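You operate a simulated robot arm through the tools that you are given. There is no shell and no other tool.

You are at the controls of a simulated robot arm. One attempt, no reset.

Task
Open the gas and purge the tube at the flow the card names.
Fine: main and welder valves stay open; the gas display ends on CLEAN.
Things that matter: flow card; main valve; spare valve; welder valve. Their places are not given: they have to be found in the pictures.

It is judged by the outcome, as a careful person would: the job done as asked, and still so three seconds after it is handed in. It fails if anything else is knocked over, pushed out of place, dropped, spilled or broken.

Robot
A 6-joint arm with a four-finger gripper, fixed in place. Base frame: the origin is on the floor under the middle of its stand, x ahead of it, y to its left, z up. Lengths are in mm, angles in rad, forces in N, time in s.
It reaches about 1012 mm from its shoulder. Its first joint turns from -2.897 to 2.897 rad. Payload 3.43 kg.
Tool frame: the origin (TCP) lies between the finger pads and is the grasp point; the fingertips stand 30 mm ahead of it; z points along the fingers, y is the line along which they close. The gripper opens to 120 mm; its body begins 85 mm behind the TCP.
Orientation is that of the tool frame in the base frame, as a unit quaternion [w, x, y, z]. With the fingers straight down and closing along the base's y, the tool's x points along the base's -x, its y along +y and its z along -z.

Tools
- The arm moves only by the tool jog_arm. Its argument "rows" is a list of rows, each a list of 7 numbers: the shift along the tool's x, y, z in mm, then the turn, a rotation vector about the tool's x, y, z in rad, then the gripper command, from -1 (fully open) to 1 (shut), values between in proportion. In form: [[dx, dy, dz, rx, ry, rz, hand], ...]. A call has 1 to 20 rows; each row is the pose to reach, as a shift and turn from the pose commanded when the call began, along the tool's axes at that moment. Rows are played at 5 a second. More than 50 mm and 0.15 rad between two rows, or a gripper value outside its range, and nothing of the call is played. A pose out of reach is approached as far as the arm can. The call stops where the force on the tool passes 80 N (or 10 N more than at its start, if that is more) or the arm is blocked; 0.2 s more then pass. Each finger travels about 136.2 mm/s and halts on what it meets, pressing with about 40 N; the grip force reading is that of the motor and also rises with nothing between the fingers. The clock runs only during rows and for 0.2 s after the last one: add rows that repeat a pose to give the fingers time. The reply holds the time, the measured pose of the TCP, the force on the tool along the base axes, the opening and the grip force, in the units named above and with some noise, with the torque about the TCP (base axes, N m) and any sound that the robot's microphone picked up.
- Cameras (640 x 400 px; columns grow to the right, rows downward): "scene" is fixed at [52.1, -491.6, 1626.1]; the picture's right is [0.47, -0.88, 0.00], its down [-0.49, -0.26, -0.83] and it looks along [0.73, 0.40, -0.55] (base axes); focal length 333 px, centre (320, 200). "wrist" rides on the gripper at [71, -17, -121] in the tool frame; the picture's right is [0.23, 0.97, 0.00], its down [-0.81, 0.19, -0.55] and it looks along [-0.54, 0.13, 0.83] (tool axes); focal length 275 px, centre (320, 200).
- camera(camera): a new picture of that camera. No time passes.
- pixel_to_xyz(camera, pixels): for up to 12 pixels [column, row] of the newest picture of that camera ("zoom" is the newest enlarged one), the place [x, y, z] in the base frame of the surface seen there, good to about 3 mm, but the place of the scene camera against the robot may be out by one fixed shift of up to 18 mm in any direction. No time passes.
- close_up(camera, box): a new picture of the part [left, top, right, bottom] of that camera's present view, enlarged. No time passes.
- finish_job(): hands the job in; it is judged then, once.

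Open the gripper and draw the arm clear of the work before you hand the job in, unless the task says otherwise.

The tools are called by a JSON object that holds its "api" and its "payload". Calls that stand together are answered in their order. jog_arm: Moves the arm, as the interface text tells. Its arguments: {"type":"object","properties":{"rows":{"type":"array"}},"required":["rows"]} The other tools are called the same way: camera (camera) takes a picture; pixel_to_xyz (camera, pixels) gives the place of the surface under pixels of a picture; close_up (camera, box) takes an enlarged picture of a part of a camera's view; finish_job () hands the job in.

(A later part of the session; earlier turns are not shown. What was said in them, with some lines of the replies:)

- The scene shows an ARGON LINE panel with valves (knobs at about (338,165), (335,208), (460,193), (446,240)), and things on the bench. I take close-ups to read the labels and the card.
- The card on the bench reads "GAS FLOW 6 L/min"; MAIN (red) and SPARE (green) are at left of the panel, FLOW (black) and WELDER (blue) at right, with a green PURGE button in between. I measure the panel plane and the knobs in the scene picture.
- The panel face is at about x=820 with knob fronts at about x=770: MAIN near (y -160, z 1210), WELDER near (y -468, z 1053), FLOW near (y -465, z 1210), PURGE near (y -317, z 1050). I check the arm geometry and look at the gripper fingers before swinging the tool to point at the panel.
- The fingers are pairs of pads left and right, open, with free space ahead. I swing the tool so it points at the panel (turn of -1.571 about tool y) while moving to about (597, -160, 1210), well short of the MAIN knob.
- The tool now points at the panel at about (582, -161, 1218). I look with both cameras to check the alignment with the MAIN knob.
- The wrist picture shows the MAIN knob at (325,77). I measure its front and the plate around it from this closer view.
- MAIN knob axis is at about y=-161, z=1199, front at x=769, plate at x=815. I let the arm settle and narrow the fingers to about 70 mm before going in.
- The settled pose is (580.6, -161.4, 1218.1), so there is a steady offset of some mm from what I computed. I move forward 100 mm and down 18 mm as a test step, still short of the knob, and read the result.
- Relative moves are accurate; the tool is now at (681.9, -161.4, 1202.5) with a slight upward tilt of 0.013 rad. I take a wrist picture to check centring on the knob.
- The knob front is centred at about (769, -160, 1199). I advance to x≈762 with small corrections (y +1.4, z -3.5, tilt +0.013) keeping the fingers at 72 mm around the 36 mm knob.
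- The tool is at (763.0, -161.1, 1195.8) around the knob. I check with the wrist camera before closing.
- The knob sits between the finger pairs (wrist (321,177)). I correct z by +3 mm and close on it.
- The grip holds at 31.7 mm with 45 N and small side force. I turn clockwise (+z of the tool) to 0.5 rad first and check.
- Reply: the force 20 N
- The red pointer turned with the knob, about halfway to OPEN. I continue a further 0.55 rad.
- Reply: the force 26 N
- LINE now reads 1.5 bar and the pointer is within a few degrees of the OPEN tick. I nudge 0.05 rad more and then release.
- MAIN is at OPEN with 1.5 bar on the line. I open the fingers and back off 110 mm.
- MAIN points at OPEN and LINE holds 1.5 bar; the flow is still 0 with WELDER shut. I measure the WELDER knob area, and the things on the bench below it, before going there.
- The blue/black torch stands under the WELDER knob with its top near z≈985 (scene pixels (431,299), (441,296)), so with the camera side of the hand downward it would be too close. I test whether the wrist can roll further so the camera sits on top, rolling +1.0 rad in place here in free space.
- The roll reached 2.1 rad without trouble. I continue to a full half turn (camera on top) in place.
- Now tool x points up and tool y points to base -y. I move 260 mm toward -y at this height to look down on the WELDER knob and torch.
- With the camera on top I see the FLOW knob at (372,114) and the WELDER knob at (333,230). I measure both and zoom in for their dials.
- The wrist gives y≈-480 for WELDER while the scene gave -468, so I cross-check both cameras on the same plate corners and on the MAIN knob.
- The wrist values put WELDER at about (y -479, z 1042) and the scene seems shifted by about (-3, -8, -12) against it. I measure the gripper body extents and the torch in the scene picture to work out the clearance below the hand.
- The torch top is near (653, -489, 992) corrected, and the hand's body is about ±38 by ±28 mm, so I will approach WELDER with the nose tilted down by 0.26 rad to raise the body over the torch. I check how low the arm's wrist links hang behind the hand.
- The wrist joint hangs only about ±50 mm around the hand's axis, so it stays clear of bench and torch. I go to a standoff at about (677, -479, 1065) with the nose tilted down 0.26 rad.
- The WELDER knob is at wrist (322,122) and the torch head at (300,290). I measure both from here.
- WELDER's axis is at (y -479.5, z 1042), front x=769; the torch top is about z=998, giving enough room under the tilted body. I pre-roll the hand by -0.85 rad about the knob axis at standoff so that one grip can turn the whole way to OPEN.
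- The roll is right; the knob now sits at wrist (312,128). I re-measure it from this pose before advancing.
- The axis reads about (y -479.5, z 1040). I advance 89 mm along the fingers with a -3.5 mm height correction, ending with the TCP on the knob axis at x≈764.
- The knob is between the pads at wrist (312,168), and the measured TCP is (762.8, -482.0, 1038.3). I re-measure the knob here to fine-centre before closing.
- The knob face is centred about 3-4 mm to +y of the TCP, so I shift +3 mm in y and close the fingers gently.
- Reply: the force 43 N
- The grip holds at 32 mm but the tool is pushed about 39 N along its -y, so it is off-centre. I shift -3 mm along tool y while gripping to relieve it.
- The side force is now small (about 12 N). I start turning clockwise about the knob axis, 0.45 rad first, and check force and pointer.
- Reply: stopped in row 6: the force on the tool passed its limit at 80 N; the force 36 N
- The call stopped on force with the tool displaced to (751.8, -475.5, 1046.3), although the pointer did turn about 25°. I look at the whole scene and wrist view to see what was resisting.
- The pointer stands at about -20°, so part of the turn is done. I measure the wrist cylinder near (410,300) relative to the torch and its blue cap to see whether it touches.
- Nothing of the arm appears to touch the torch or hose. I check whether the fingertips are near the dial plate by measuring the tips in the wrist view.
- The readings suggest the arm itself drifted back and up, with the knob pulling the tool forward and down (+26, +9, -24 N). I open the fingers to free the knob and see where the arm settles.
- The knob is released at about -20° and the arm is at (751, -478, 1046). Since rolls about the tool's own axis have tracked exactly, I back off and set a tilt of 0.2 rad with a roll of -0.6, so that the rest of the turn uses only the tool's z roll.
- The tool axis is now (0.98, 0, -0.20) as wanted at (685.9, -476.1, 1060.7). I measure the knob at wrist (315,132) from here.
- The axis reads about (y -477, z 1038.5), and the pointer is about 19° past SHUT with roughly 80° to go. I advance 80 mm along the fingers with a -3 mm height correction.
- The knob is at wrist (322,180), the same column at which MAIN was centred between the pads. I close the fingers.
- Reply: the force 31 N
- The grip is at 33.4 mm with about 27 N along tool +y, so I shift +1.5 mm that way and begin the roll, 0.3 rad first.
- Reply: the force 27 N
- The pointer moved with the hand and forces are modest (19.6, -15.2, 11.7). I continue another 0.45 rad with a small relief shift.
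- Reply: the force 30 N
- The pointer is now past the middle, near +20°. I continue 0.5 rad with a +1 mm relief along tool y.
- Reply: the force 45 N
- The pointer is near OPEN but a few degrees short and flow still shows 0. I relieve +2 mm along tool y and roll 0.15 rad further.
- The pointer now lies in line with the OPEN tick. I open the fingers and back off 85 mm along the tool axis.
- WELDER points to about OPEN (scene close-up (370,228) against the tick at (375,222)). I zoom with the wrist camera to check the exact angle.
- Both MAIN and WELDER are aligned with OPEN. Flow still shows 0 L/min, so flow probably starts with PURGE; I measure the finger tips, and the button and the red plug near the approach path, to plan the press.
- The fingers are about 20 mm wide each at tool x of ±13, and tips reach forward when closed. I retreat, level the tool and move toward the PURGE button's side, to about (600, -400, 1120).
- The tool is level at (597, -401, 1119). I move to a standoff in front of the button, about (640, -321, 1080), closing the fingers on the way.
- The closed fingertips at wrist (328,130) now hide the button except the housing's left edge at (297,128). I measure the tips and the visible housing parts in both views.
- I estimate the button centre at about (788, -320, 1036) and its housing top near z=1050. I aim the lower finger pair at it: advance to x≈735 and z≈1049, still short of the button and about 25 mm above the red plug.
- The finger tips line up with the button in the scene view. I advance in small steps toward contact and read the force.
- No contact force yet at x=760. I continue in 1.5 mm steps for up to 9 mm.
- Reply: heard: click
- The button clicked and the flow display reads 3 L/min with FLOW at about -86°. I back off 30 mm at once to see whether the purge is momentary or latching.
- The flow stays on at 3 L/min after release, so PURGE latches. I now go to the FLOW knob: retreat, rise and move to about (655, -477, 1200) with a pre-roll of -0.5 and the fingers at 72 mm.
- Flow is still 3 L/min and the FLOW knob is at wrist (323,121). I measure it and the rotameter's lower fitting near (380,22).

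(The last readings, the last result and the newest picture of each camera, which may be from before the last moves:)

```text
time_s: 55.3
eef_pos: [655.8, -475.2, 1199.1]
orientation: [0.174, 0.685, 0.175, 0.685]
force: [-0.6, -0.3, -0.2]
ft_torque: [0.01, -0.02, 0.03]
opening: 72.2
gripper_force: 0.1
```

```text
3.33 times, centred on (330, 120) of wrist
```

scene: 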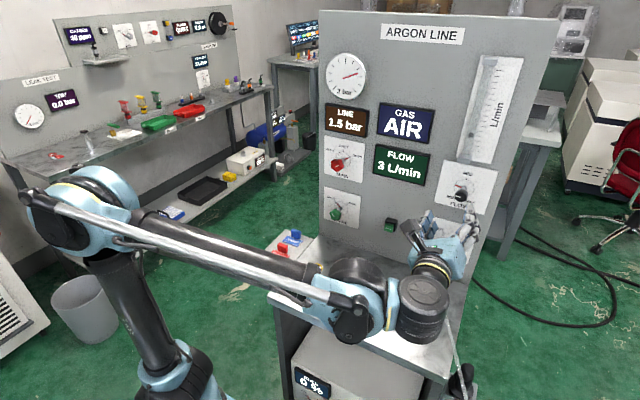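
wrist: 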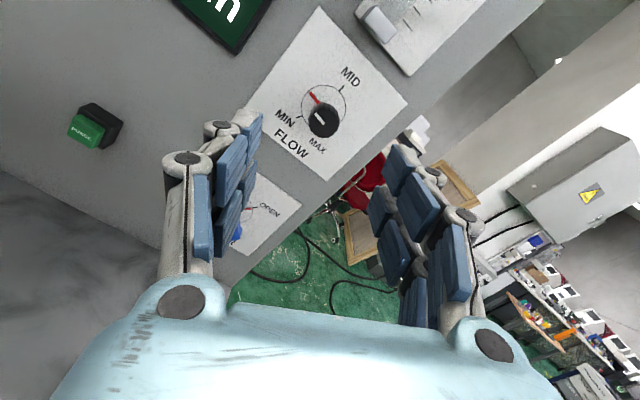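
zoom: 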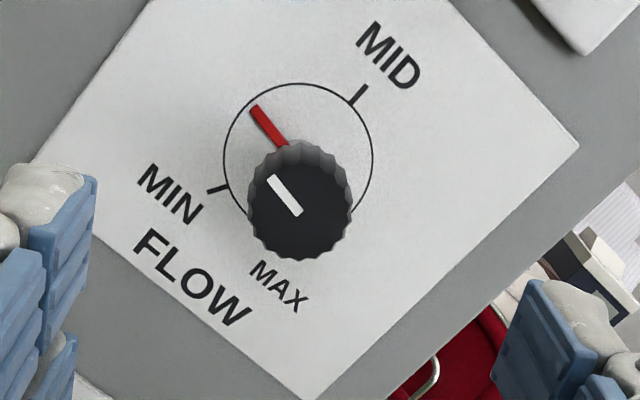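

The FLOW axis is at about (y -477, z 1200), front x=767.5; the fitting above it (bottom near z 1265) stays clear of the hand. I advance 107 mm to bring the TCP to x≈763.

{"api": "jog_arm", "payload": {"rows": [[0.2, 1.8, 20, 0, 0, 0, -0.2], [0.2, 1.8, 42, 0, 0, 0, -0.2], [0.2, 1.8, 62, 0, 0, 0, -0.2], [0.2, 1.8, 80, 0, 0, 0, -0.2], [0.2, 1.8, 95, 0, 0, 0, -0.2], [0.2, 1.8, 107, 0, 0, 0, -0.2], [0.2, 1.8, 107, 0, 0, 0, -0.2]]}}

{"api": "camera", "payload": {"camera": "wrist"}}

{"api": "close_up", "payload": {"camera": "scene", "box": [310, 50, 530, 260]}}

```text
time_s: 56.9
eef_pos: [762.2, -476.6, 1202.4]
orientation: [0.174, 0.685, 0.175, 0.685]
force: [0.1, 0.6, -0.6]
ft_torque: [0.0, -0.01, 0.01]
opening: 71.8
gripper_force: 0.1
```

```text
taken
```

wrist: 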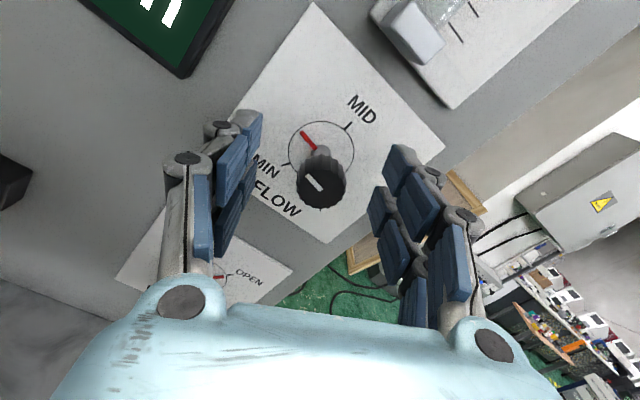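

```text
1.90 times, centred on (420, 155) of scene
```

zoom: 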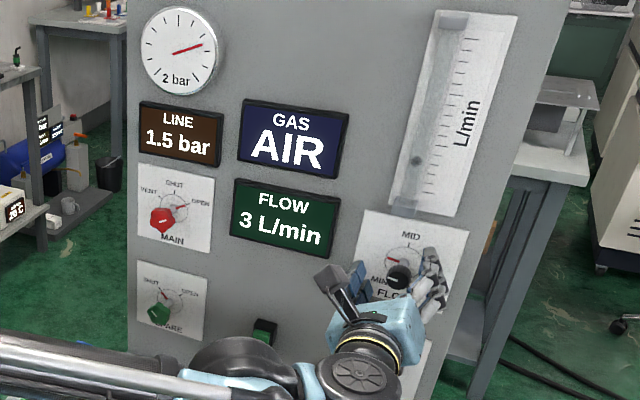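

The knob is centred between the pads at wrist (321,185). I close on it.

{"api": "jog_arm", "payload": {"rows": [[-1, -0.7, 0, 0, 0, 0, 0], [-1, -0.7, 0, 0, 0, 0, 0.4], [-1, -0.7, 0, 0, 0, 0, 0.6], [-1, -0.7, 0, 0, 0, 0, 1], [-1, -0.7, 0, 0, 0, 0, 1], [-1, -0.7, 0, 0, 0, 0, 1]]}}

{"api": "close_up", "payload": {"camera": "scene", "box": [310, 50, 530, 260]}}

```text
time_s: 58.3
eef_pos: [762.1, -478.7, 1202.1]
orientation: [0.174, 0.685, 0.174, 0.685]
force: [12.1, -29.5, 22.4]
ft_torque: [-0.1, -0.03, -0.72]
opening: 25.3
gripper_force: 44.8
```

```text
1.90 times, centred on (420, 155) of scene
```

zoom: 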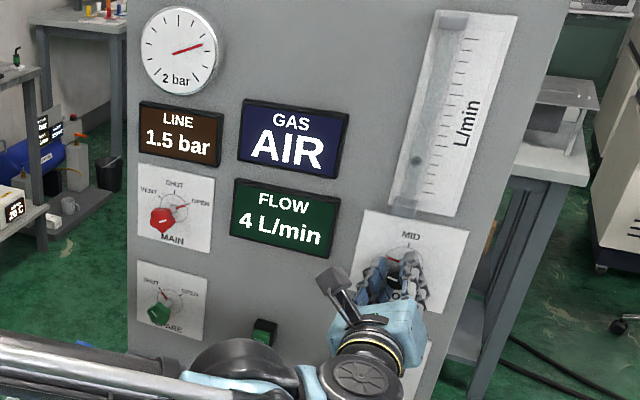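

The grip holds at 25.3 mm and the flow reads 4 L/min after a slight nudge. I relieve +2 mm along tool y and turn +0.3 rad.

{"api": "jog_arm", "payload": {"rows": [[0, 1, 0, 0, 0, 0, 1], [0, 2, 0, 0, 0, 0, 1], [0, 2, 0, 0, 0, 0.1, 1], [0, 2, 0, 0, 0, 0.2, 1], [0, 2, 0, 0, 0, 0.3, 1], [0, 2, 0, 0, 0, 0.3, 1]]}}

{"api": "close_up", "payload": {"camera": "scene", "box": [310, 50, 530, 260]}}

{"api": "close_up", "payload": {"camera": "scene", "box": [430, 155, 500, 215]}}

```text
time_s: 59.7
eef_pos: [761.4, -479.2, 1200.3]
orientation: [0.069, 0.704, 0.07, 0.704]
force: [6.6, -20.8, 4.2]
ft_torque: [-0.03, 0.32, -0.6]
opening: 24.4
gripper_force: 44.6
```

```text
1.90 times, centred on (420, 155) of scene
```

zoom: 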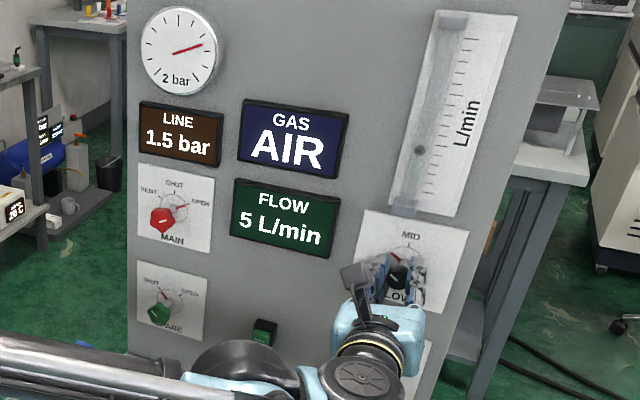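

```text
6.67 times, centred on (465, 185) of scene
```

zoom: 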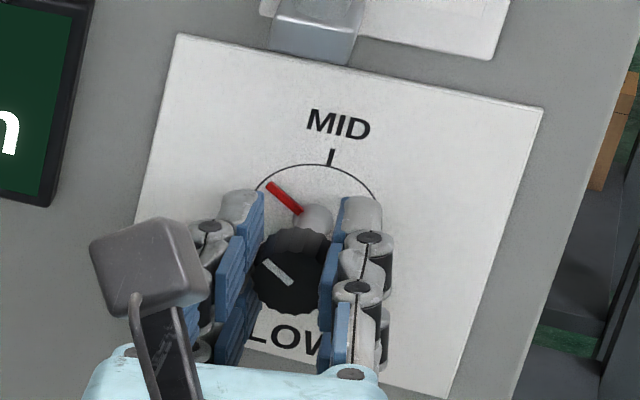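

Flow reads 5 L/min with the pointer near -65°. I turn on in small steps of about 0.07 rad, watching for the change to 6.

{"api": "jog_arm", "payload": {"rows": [[0, 0.8, 0, 0, 0, 0.04, 1], [0, 0.8, 0, 0, 0, 0.08, 1], [0, 0.8, 0, 0, 0, 0.08, 1]]}}

{"api": "close_up", "payload": {"camera": "scene", "box": [360, 40, 530, 220]}}

```text
time_s: 60.5
eef_pos: [760.8, -479.4, 1199.8]
orientation: [0.042, 0.706, 0.042, 0.706]
force: [-12.5, -11.4, -16.5]
ft_torque: [-0.03, -0.5, -0.08]
opening: 24.6
gripper_force: 45.4
```

```text
2.22 times, centred on (445, 130) of scene
```

zoom: 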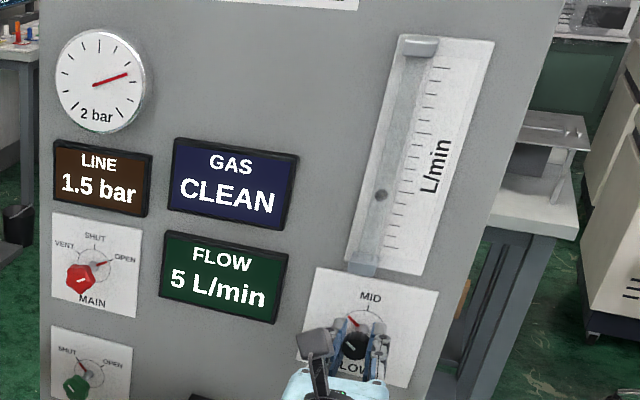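

GAS has turned to CLEAN while the flow reads 5 L/min. I keep turning up to bring the flow to the card's 6 L/min.

{"api": "jog_arm", "payload": {"rows": [[0, 0, 0, 0, 0, 0.04, 1], [0, 0, 0, 0, 0, 0.08, 1], [0, 0, 0, 0, 0, 0.08, 1]]}}

{"api": "close_up", "payload": {"camera": "scene", "box": [360, 40, 530, 220]}}

{"api": "close_up", "payload": {"camera": "scene", "box": [430, 155, 500, 215]}}

```text
time_s: 61.3
eef_pos: [762.2, -480.3, 1200.4]
orientation: [0.014, 0.708, 0.013, 0.706]
force: [-28.8, -7.8, -38.4]
ft_torque: [0.0, 1.11, -0.24]
opening: 24.6
gripper_force: 45.0
```

```text
2.22 times, centred on (445, 130) of scene
```

zoom: 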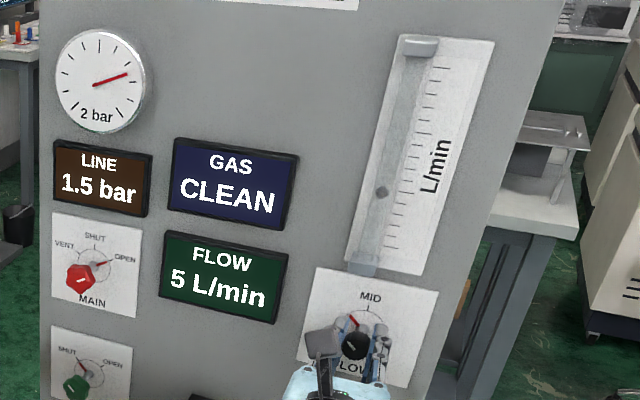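

```text
6.67 times, centred on (465, 185) of scene
```

zoom: 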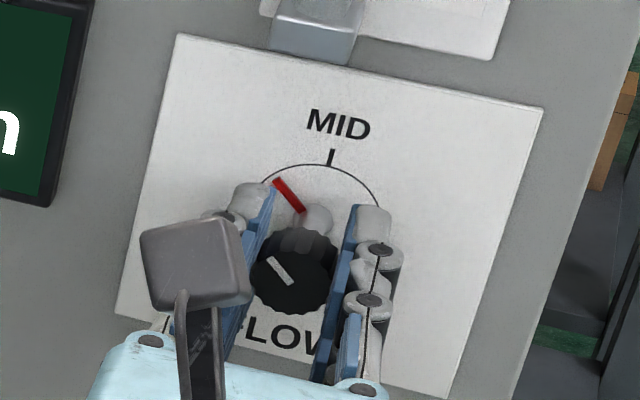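

Still 5 L/min, and friction forces have built up (-29, -8, -38). I relieve the tool by -2.5 mm in tool x and -1.5 mm in z, then turn another 0.1 rad.

{"api": "jog_arm", "payload": {"rows": [[-1.5, 0, -1, 0, 0, 0, 1], [-2.5, 0, -1.5, 0, 0, 0, 1], [-2.5, 0, -1.5, 0, 0, 0.05, 1], [-2.5, 0, -1.5, 0, 0, 0.1, 1], [-2.5, 0, -1.5, 0, 0, 0.1, 1]]}}

{"api": "close_up", "payload": {"camera": "scene", "box": [360, 40, 530, 220]}}

{"api": "close_up", "payload": {"camera": "scene", "box": [430, 155, 500, 215]}}

```text
time_s: 62.5
eef_pos: [760.9, -480.1, 1200.2]
orientation: [-0.023, 0.706, -0.022, 0.708]
force: [22.6, -21.5, 45.8]
ft_torque: [0.0, -1.13, -0.4]
opening: 24.9
gripper_force: 45.3
```

```text
2.22 times, centred on (445, 130) of scene
```

zoom: 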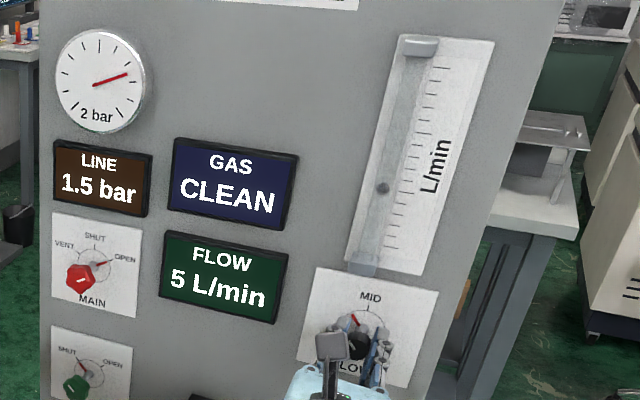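

```text
6.67 times, centred on (465, 185) of scene
```

zoom: 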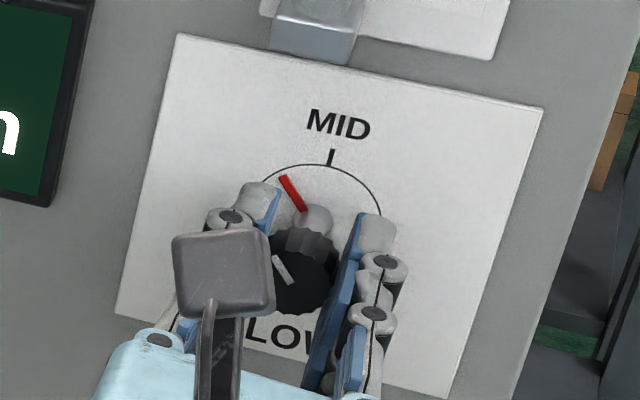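

Flow still reads 5 with the pointer near -51°, and I over-relieved. I shift back +1.3/+0.7 mm and turn another 0.1 rad.

{"api": "jog_arm", "payload": {"rows": [[1.3, 0.6, 0.7, 0, 0, 0, 1], [1.3, 0.6, 0.7, 0, 0, 0.05, 1], [1.3, 0.6, 0.7, 0, 0, 0.1, 1], [1.3, 0.6, 0.7, 0, 0, 0.1, 1]]}}

{"api": "close_up", "payload": {"camera": "scene", "box": [360, 40, 530, 220]}}

{"api": "close_up", "payload": {"camera": "scene", "box": [430, 155, 500, 215]}}

```text
time_s: 63.5
eef_pos: [760.2, -479.9, 1199.1]
orientation: [-0.057, 0.705, -0.057, 0.704]
force: [-13.3, -2.5, -2.1]
ft_torque: [-0.01, -0.06, -0.17]
opening: 24.7
gripper_force: 44.7
```

```text
2.22 times, centred on (445, 130) of scene
```

zoom: 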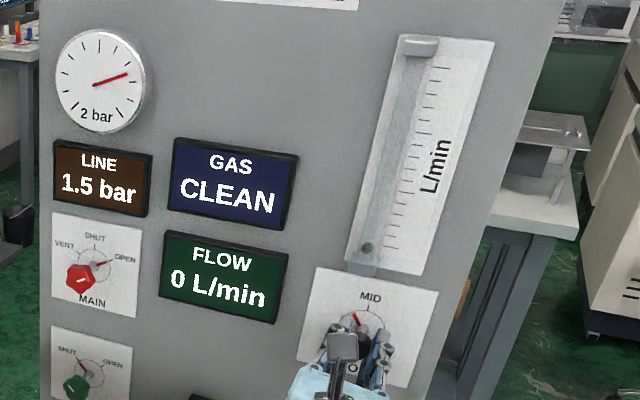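

```text
6.67 times, centred on (465, 185) of scene
```

zoom: 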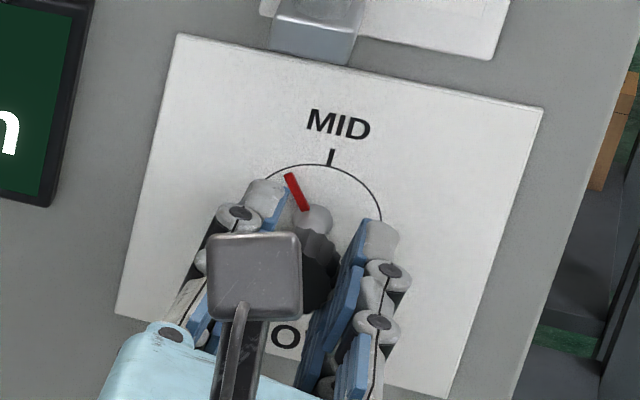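

FLOW dropped to 0: the purge is timed and ran from about 51.5 s to 63 s, leaving CLEAN but with the flow below 6. From the float heights I reckon about 0.054 L/min per degree, with 6.0 near -40°, and the pointer is now near -44°; I turn +0.07 rad.

{"api": "jog_arm", "payload": {"rows": [[0, 0, 0, 0, 0, 0.04, 1], [0, 0, 0, 0, 0, 0.07, 1], [0, 0, 0, 0, 0, 0.07, 1]]}}

{"api": "close_up", "payload": {"camera": "scene", "box": [430, 155, 500, 215]}}

```text
time_s: 64.3
eef_pos: [761.8, -480.2, 1200.5]
orientation: [-0.081, 0.703, -0.081, 0.702]
force: [-14.0, 0.5, -8.5]
ft_torque: [0.05, 0.14, -0.01]
opening: 24.8
gripper_force: 44.1
```

```text
6.67 times, centred on (465, 185) of scene
```

zoom: 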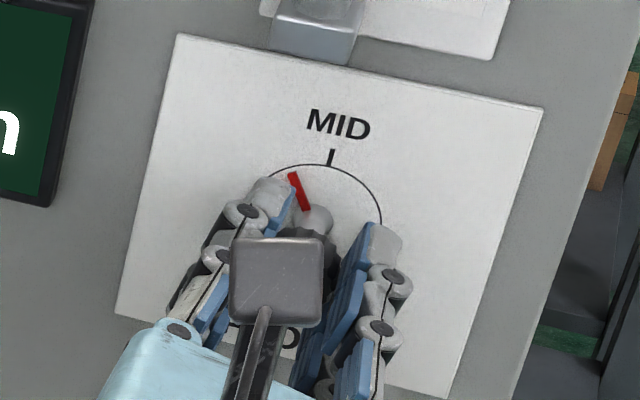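

The pointer is now near -40°. I open the fingers and back off 110 mm.

{"api": "jog_arm", "payload": {"rows": [[0, 0, 0, 0, 0, 0, 0.4], [0, 0, 0, 0, 0, 0, -0.2], [0, 0, 0, 0, 0, 0, -0.2], [0, 0, -20, 0, 0, 0, -0.2], [0, 0, -45, 0, 0, 0, -0.2], [0, 0, -75, 0, 0, 0, -0.2], [0, 0, -110, 0, 0, 0, -0.2], [0, 0, -110, 0, 0, 0, -0.2]]}}

{"api": "close_up", "payload": {"camera": "scene", "box": [430, 155, 500, 215]}}

{"api": "camera", "payload": {"camera": "wrist"}}

```text
time_s: 66.1
eef_pos: [649.7, -478.7, 1198.2]
orientation: [-0.081, 0.702, -0.08, 0.703]
force: [-0.2, -0.7, -0.7]
ft_torque: [0.01, 0.0, -0.01]
opening: 71.8
gripper_force: 0.1
```

```text
6.67 times, centred on (465, 185) of scene
```

zoom: 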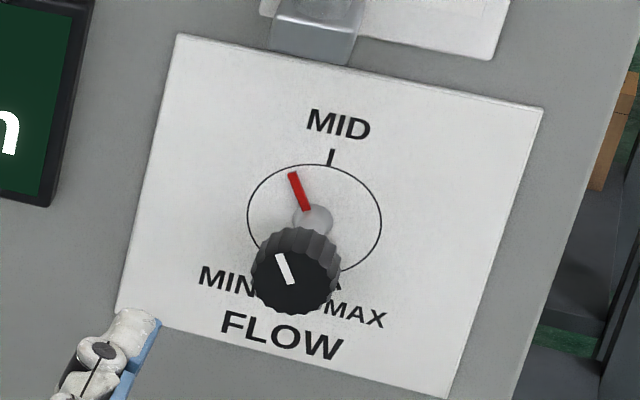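

```text
taken
```

wrist: 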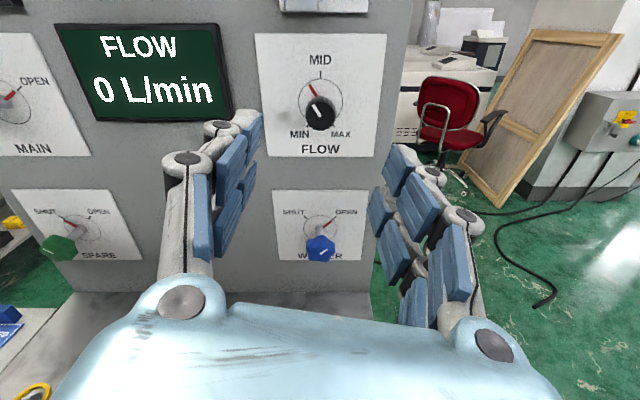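

The FLOW pointer stayed in place on release. I return to the standoff in front of the PURGE button, about (640, -321, 1080), unrolling and closing the fingers.

{"api": "jog_arm", "payload": {"rows": [[-12, -10, -10, 0, 0, -0.02, -0.2], [-25, -21, -10, 0, 0, -0.05, -0.2], [-40, -34, -10, 0, 0, -0.08, 0.2], [-56, -47, -10, 0, 0, -0.11, 0.6], [-72, -60, -10, 0, 0, -0.14, 1], [-88, -74, -10, 0, 0, -0.17, 1], [-104, -88, -10, 0, 0, -0.2, 1], [-120, -101, -10, 0, 0, -0.22, 1], [-136, -114, -10, 0, 0, -0.229, 1], [-151, -127, -10, 0, 0, -0.229, 1], [-151, -127, -10, 0, 0, -0.229, 1], [-151, -127, -10, 0, 0, -0.229, 1]]}}

{"api": "camera", "payload": {"camera": "scene"}}

```text
time_s: 68.7
eef_pos: [642.5, -322.9, 1080.9]
orientation: [0.0, 0.707, 0.0, 0.707]
force: [0.4, 0.8, 0.6]
ft_torque: [-0.03, -0.01, 0.01]
opening: 0.2
gripper_force: 33.4
```

```text
taken
```

scene: 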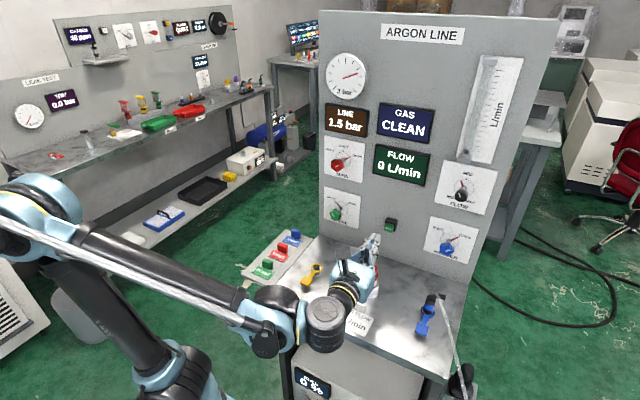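

GAS still shows CLEAN with the flow at 0, ready for a purge at the set flow. I advance to x≈755, z≈1048.5 in front of the button as before.

{"api": "jog_arm", "payload": {"rows": [[-4, -1, 20, 0, 0, 0, 1], [-10, -2, 40, 0, 0, 0, 1], [-17, -2, 60, 0, 0, 0, 1], [-24, -2, 78, 0, 0, 0, 1], [-32, -2, 93, 0, 0, 0, 1], [-32, -2, 105, 0, 0, 0, 1], [-32, -2, 112, 0, 0, 0, 1], [-32, -2, 112, 0, 0, 0, 1]]}}

{"api": "close_up", "payload": {"camera": "scene", "box": [340, 195, 420, 295]}}

```text
time_s: 70.5
eef_pos: [753.1, -320.1, 1050.8]
orientation: [-0.001, 0.707, 0.0, 0.707]
force: [0.3, 0.1, -0.4]
ft_torque: [-0.02, 0.0, 0.0]
opening: 0.0
gripper_force: 33.6
```

```text
4.00 times, centred on (380, 245) of scene
```

zoom: 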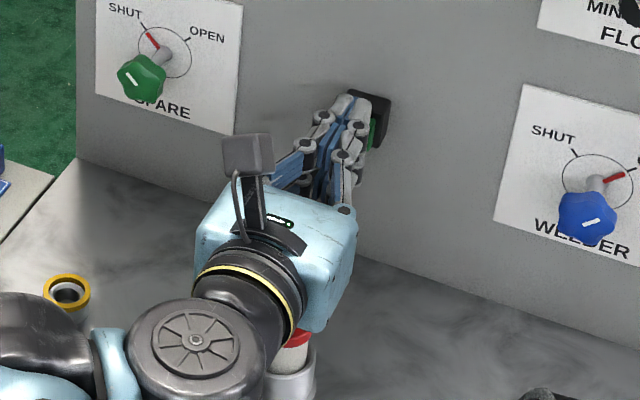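

The fingertips are just short of the button. I press forward 16.5 mm in small steps, 2 mm lower, until the click.

{"api": "jog_arm", "payload": {"rows": [[-2, 0, 5, 0, 0, 0, 1], [-2, 0, 9, 0, 0, 0, 1], [-2, 0, 11.5, 0, 0, 0, 1], [-2, 0, 13.5, 0, 0, 0, 1], [-2, 0, 15, 0, 0, 0, 1], [-2, 0, 16.5, 0, 0, 0, 1]]}}

{"api": "close_up", "payload": {"camera": "scene", "box": [360, 40, 530, 220]}}

```text
time_s: 71.9
eef_pos: [769.9, -319.4, 1048.4]
orientation: [0.0, 0.707, 0.0, 0.707]
force: [-12.2, 0.6, 2.7]
ft_torque: [0.0, 0.09, 0.02]
opening: 5.7
gripper_force: 33.0
heard: click
```

```text
2.22 times, centred on (445, 130) of scene
```

zoom: 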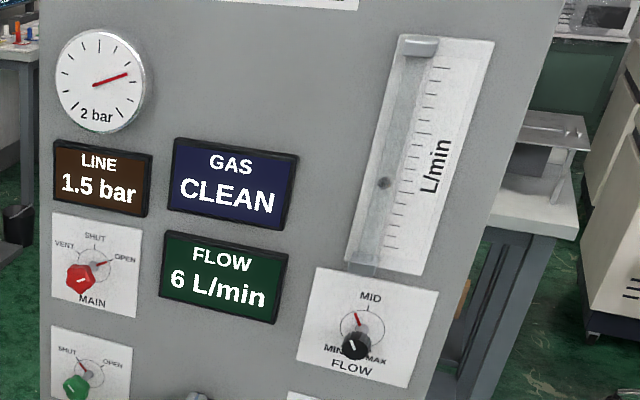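

The click came and FLOW reads 6 L/min with GAS on CLEAN. I withdraw from the button and rise clear while this purge runs its full time.

{"api": "jog_arm", "payload": {"rows": [[0, 0, -10, 0, 0, 0, 1], [0, 0, -25, 0, 0, 0, 1], [3, 0, -45, 0, 0, 0, 1], [10, 0, -70, 0, 0, 0, 1], [22, 0, -95, 0, 0, 0, 1], [38, 0, -120, 0, 0, 0, 1], [56, 0, -145, 0, 0, 0, 1], [76, 0, -165, 0, 0, 0, 1], [98, 0, -180, 0, 0, 0, 0.5], [120, 0, -190, 0, 0, 0, 0], [140, 0, -195, 0, 0, 0, -0.5], [155, 0, -200, 0, 0, 0, -1], [155, 0, -200, 0, 0, 0, -1]]}}

{"api": "camera", "payload": {"camera": "scene"}}

{"api": "close_up", "payload": {"camera": "scene", "box": [310, 50, 530, 260]}}

```text
time_s: 74.7
eef_pos: [570.1, -320.6, 1202.7]
orientation: [-0.001, 0.707, 0.0, 0.707]
force: [1.0, -1.0, 0.7]
ft_torque: [0.03, -0.01, -0.01]
opening: 120.1
gripper_force: 0.0
```

```text
taken
```

scene: 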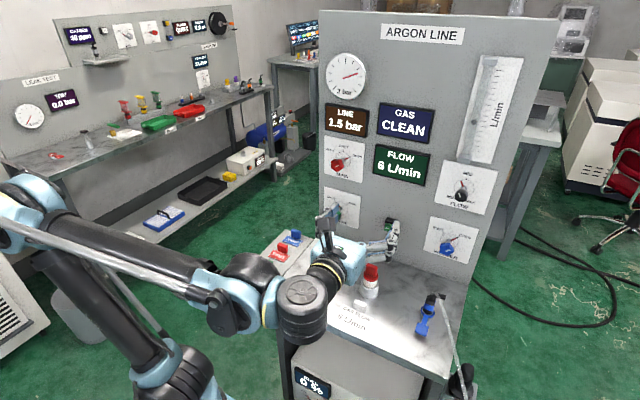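

```text
1.90 times, centred on (420, 155) of scene
```

zoom: 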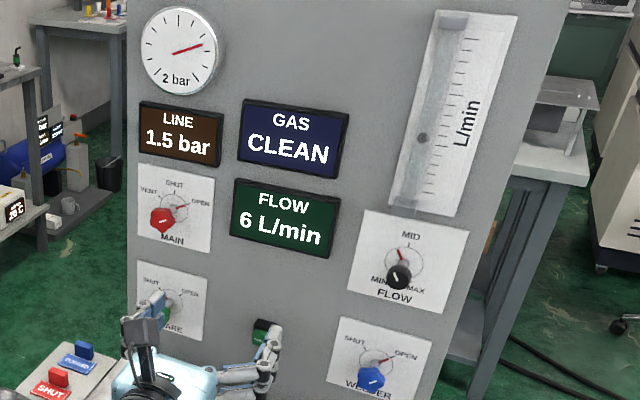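

The purge runs at 6 L/min, hand open and away from the panel. I draw the arm further back and up and let the clock run until the purge ends.

{"api": "jog_arm", "payload": {"rows": [[10, 0, -10, 0, 0, 0, -1], [22, 0, -20, 0, 0, 0, -1], [36, 0, -30, 0, 0, 0, -1], [50, 0, -40, 0, 0, 0, -1], [65, 0, -50, 0, 0, 0, -1], [80, 0, -55, 0, 0, 0, -1], [90, 0, -60, 0, 0, 0, -1], [100, 0, -60, 0, 0, 0, -1], [100, 0, -60, 0, 0, 0, -1], [100, 0, -60, 0, 0, 0, -1], [100, 0, -60, 0, 0, 0, -1], [100, 0, -60, 0, 0, 0, -1], [100, 0, -60, 0, 0, 0, -1], [100, 0, -60, 0, 0, 0, -1], [100, 0, -60, 0, 0, 0, -1], [100, 0, -60, 0, 0, 0, -1], [100, 0, -60, 0, 0, 0, -1], [100, 0, -60, 0, 0, 0, -1], [100, 0, -60, 0, 0, 0, -1], [100, 0, -60, 0, 0, 0, -1]]}}

{"api": "jog_arm", "payload": {"rows": [[0, 0, 0, 0, 0, 0, -1], [0, 0, 0, 0, 0, 0, -1], [0, 0, 0, 0, 0, 0, -1], [0, 0, 0, 0, 0, 0, -1], [0, 0, 0, 0, 0, 0, -1], [0, 0, 0, 0, 0, 0, -1], [0, 0, 0, 0, 0, 0, -1], [0, 0, 0, 0, 0, 0, -1], [0, 0, 0, 0, 0, 0, -1], [0, 0, 0, 0, 0, 0, -1], [0, 0, 0, 0, 0, 0, -1], [0, 0, 0, 0, 0, 0, -1], [0, 0, 0, 0, 0, 0, -1], [0, 0, 0, 0, 0, 0, -1], [0, 0, 0, 0, 0, 0, -1], [0, 0, 0, 0, 0, 0, -1], [0, 0, 0, 0, 0, 0, -1], [0, 0, 0, 0, 0, 0, -1], [0, 0, 0, 0, 0, 0, -1], [0, 0, 0, 0, 0, 0, -1]]}}

{"api": "camera", "payload": {"camera": "scene"}}

{"api": "close_up", "payload": {"camera": "scene", "box": [310, 50, 530, 260]}}

```text
time_s: 78.9
eef_pos: [511.9, -320.5, 1304.8]
orientation: [-0.001, 0.707, -0.001, 0.707]
force: [0.1, 0.1, 0.2]
ft_torque: [0.01, 0.01, -0.03]
opening: 119.9
gripper_force: 0.1
```

```text
time_s: 83.1
eef_pos: [512.9, -320.8, 1303.8]
orientation: [0.0, 0.707, -0.001, 0.707]
force: [-0.9, 0.2, -0.1]
ft_torque: [0.0, 0.04, 0.02]
opening: 120.1
gripper_force: 0.0
```

```text
taken
```

scene: 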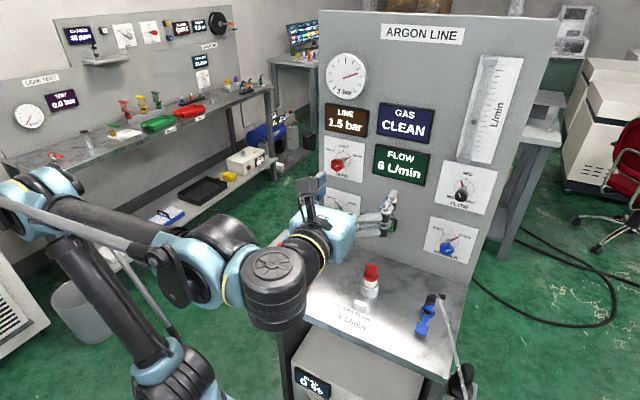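

```text
1.90 times, centred on (420, 155) of scene
```

zoom: 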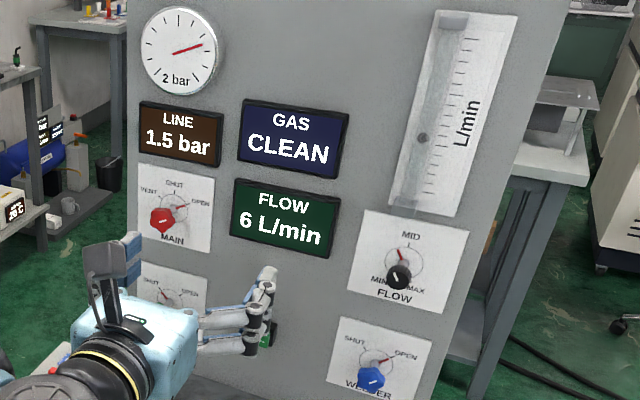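

The flow still reads 6 L/min and GAS shows CLEAN at 83 s; the arm is clear at (513, -321, 1304). I wait a few more seconds for the purge to finish.

{"api": "jog_arm", "payload": {"rows": [[0, 0, 0, 0, 0, 0, -1], [0, 0, 0, 0, 0, 0, -1], [0, 0, 0, 0, 0, 0, -1], [0, 0, 0, 0, 0, 0, -1], [0, 0, 0, 0, 0, 0, -1], [0, 0, 0, 0, 0, 0, -1], [0, 0, 0, 0, 0, 0, -1], [0, 0, 0, 0, 0, 0, -1], [0, 0, 0, 0, 0, 0, -1], [0, 0, 0, 0, 0, 0, -1], [0, 0, 0, 0, 0, 0, -1], [0, 0, 0, 0, 0, 0, -1], [0, 0, 0, 0, 0, 0, -1], [0, 0, 0, 0, 0, 0, -1], [0, 0, 0, 0, 0, 0, -1]]}}

{"api": "camera", "payload": {"camera": "scene"}}

{"api": "close_up", "payload": {"camera": "scene", "box": [310, 50, 530, 260]}}

{"api": "close_up", "payload": {"camera": "scene", "box": [230, 220, 490, 400]}}

```text
time_s: 86.3
eef_pos: [512.3, -320.1, 1305.3]
orientation: [0.0, 0.707, 0.0, 0.707]
force: [-0.2, -0.1, 0.1]
ft_torque: [0.0, 0.02, 0.01]
opening: 120.0
gripper_force: 0.1
```

```text
taken
```

scene: 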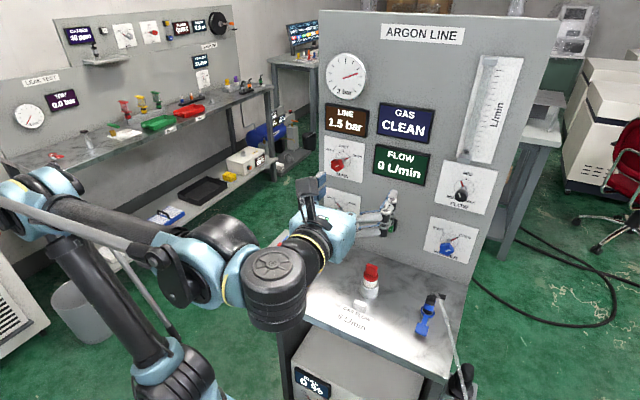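

```text
1.90 times, centred on (420, 155) of scene
```

zoom: 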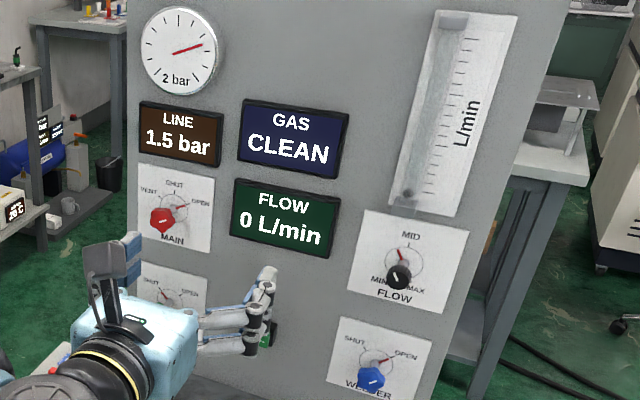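

```text
2.22 times, centred on (360, 310) of scene
```

zoom: 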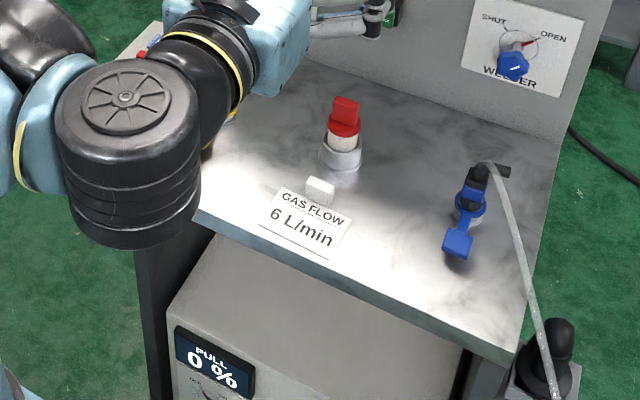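

A full purge at 6 L/min has ended: GAS shows CLEAN, LINE 1.5 bar, MAIN and WELDER point to OPEN, SPARE is still at SHUT, and plug, card and torch stand where they were. The hand is open and clear, so I hand the job in.

{"api": "finish_job", "payload": {}}

```text
The job is handed in.
```

The gas is on and the tube is purged. The gas display reads CLEAN, and the main and welder valves are open.

- **Valves:** Main and welder both point at OPEN with 1.5 bar on the line. I didn't touch the spare valve, and it still points at SHUT.
- **Flow:** The card says 6 L/min. PURGE runs a timed cycle of about 12 seconds, and flow only shows while it runs.
- **First purge:** I pressed PURGE once before the flow was set, so that cycle ran at about 3 to 5 L/min. The display had already turned to CLEAN during it.
- **Second purge:** I then set the flow knob and ran a second full cycle at 6 L/min. It has finished, so the flow display is back at 0.
- **Welder valve:** On the first attempt the arm drifted and stopped at its force limit with the valve partly turned. I re-gripped it and finished the turn.

Everything else I could see on the bench is where it was. The hand is open and clear of the panel.
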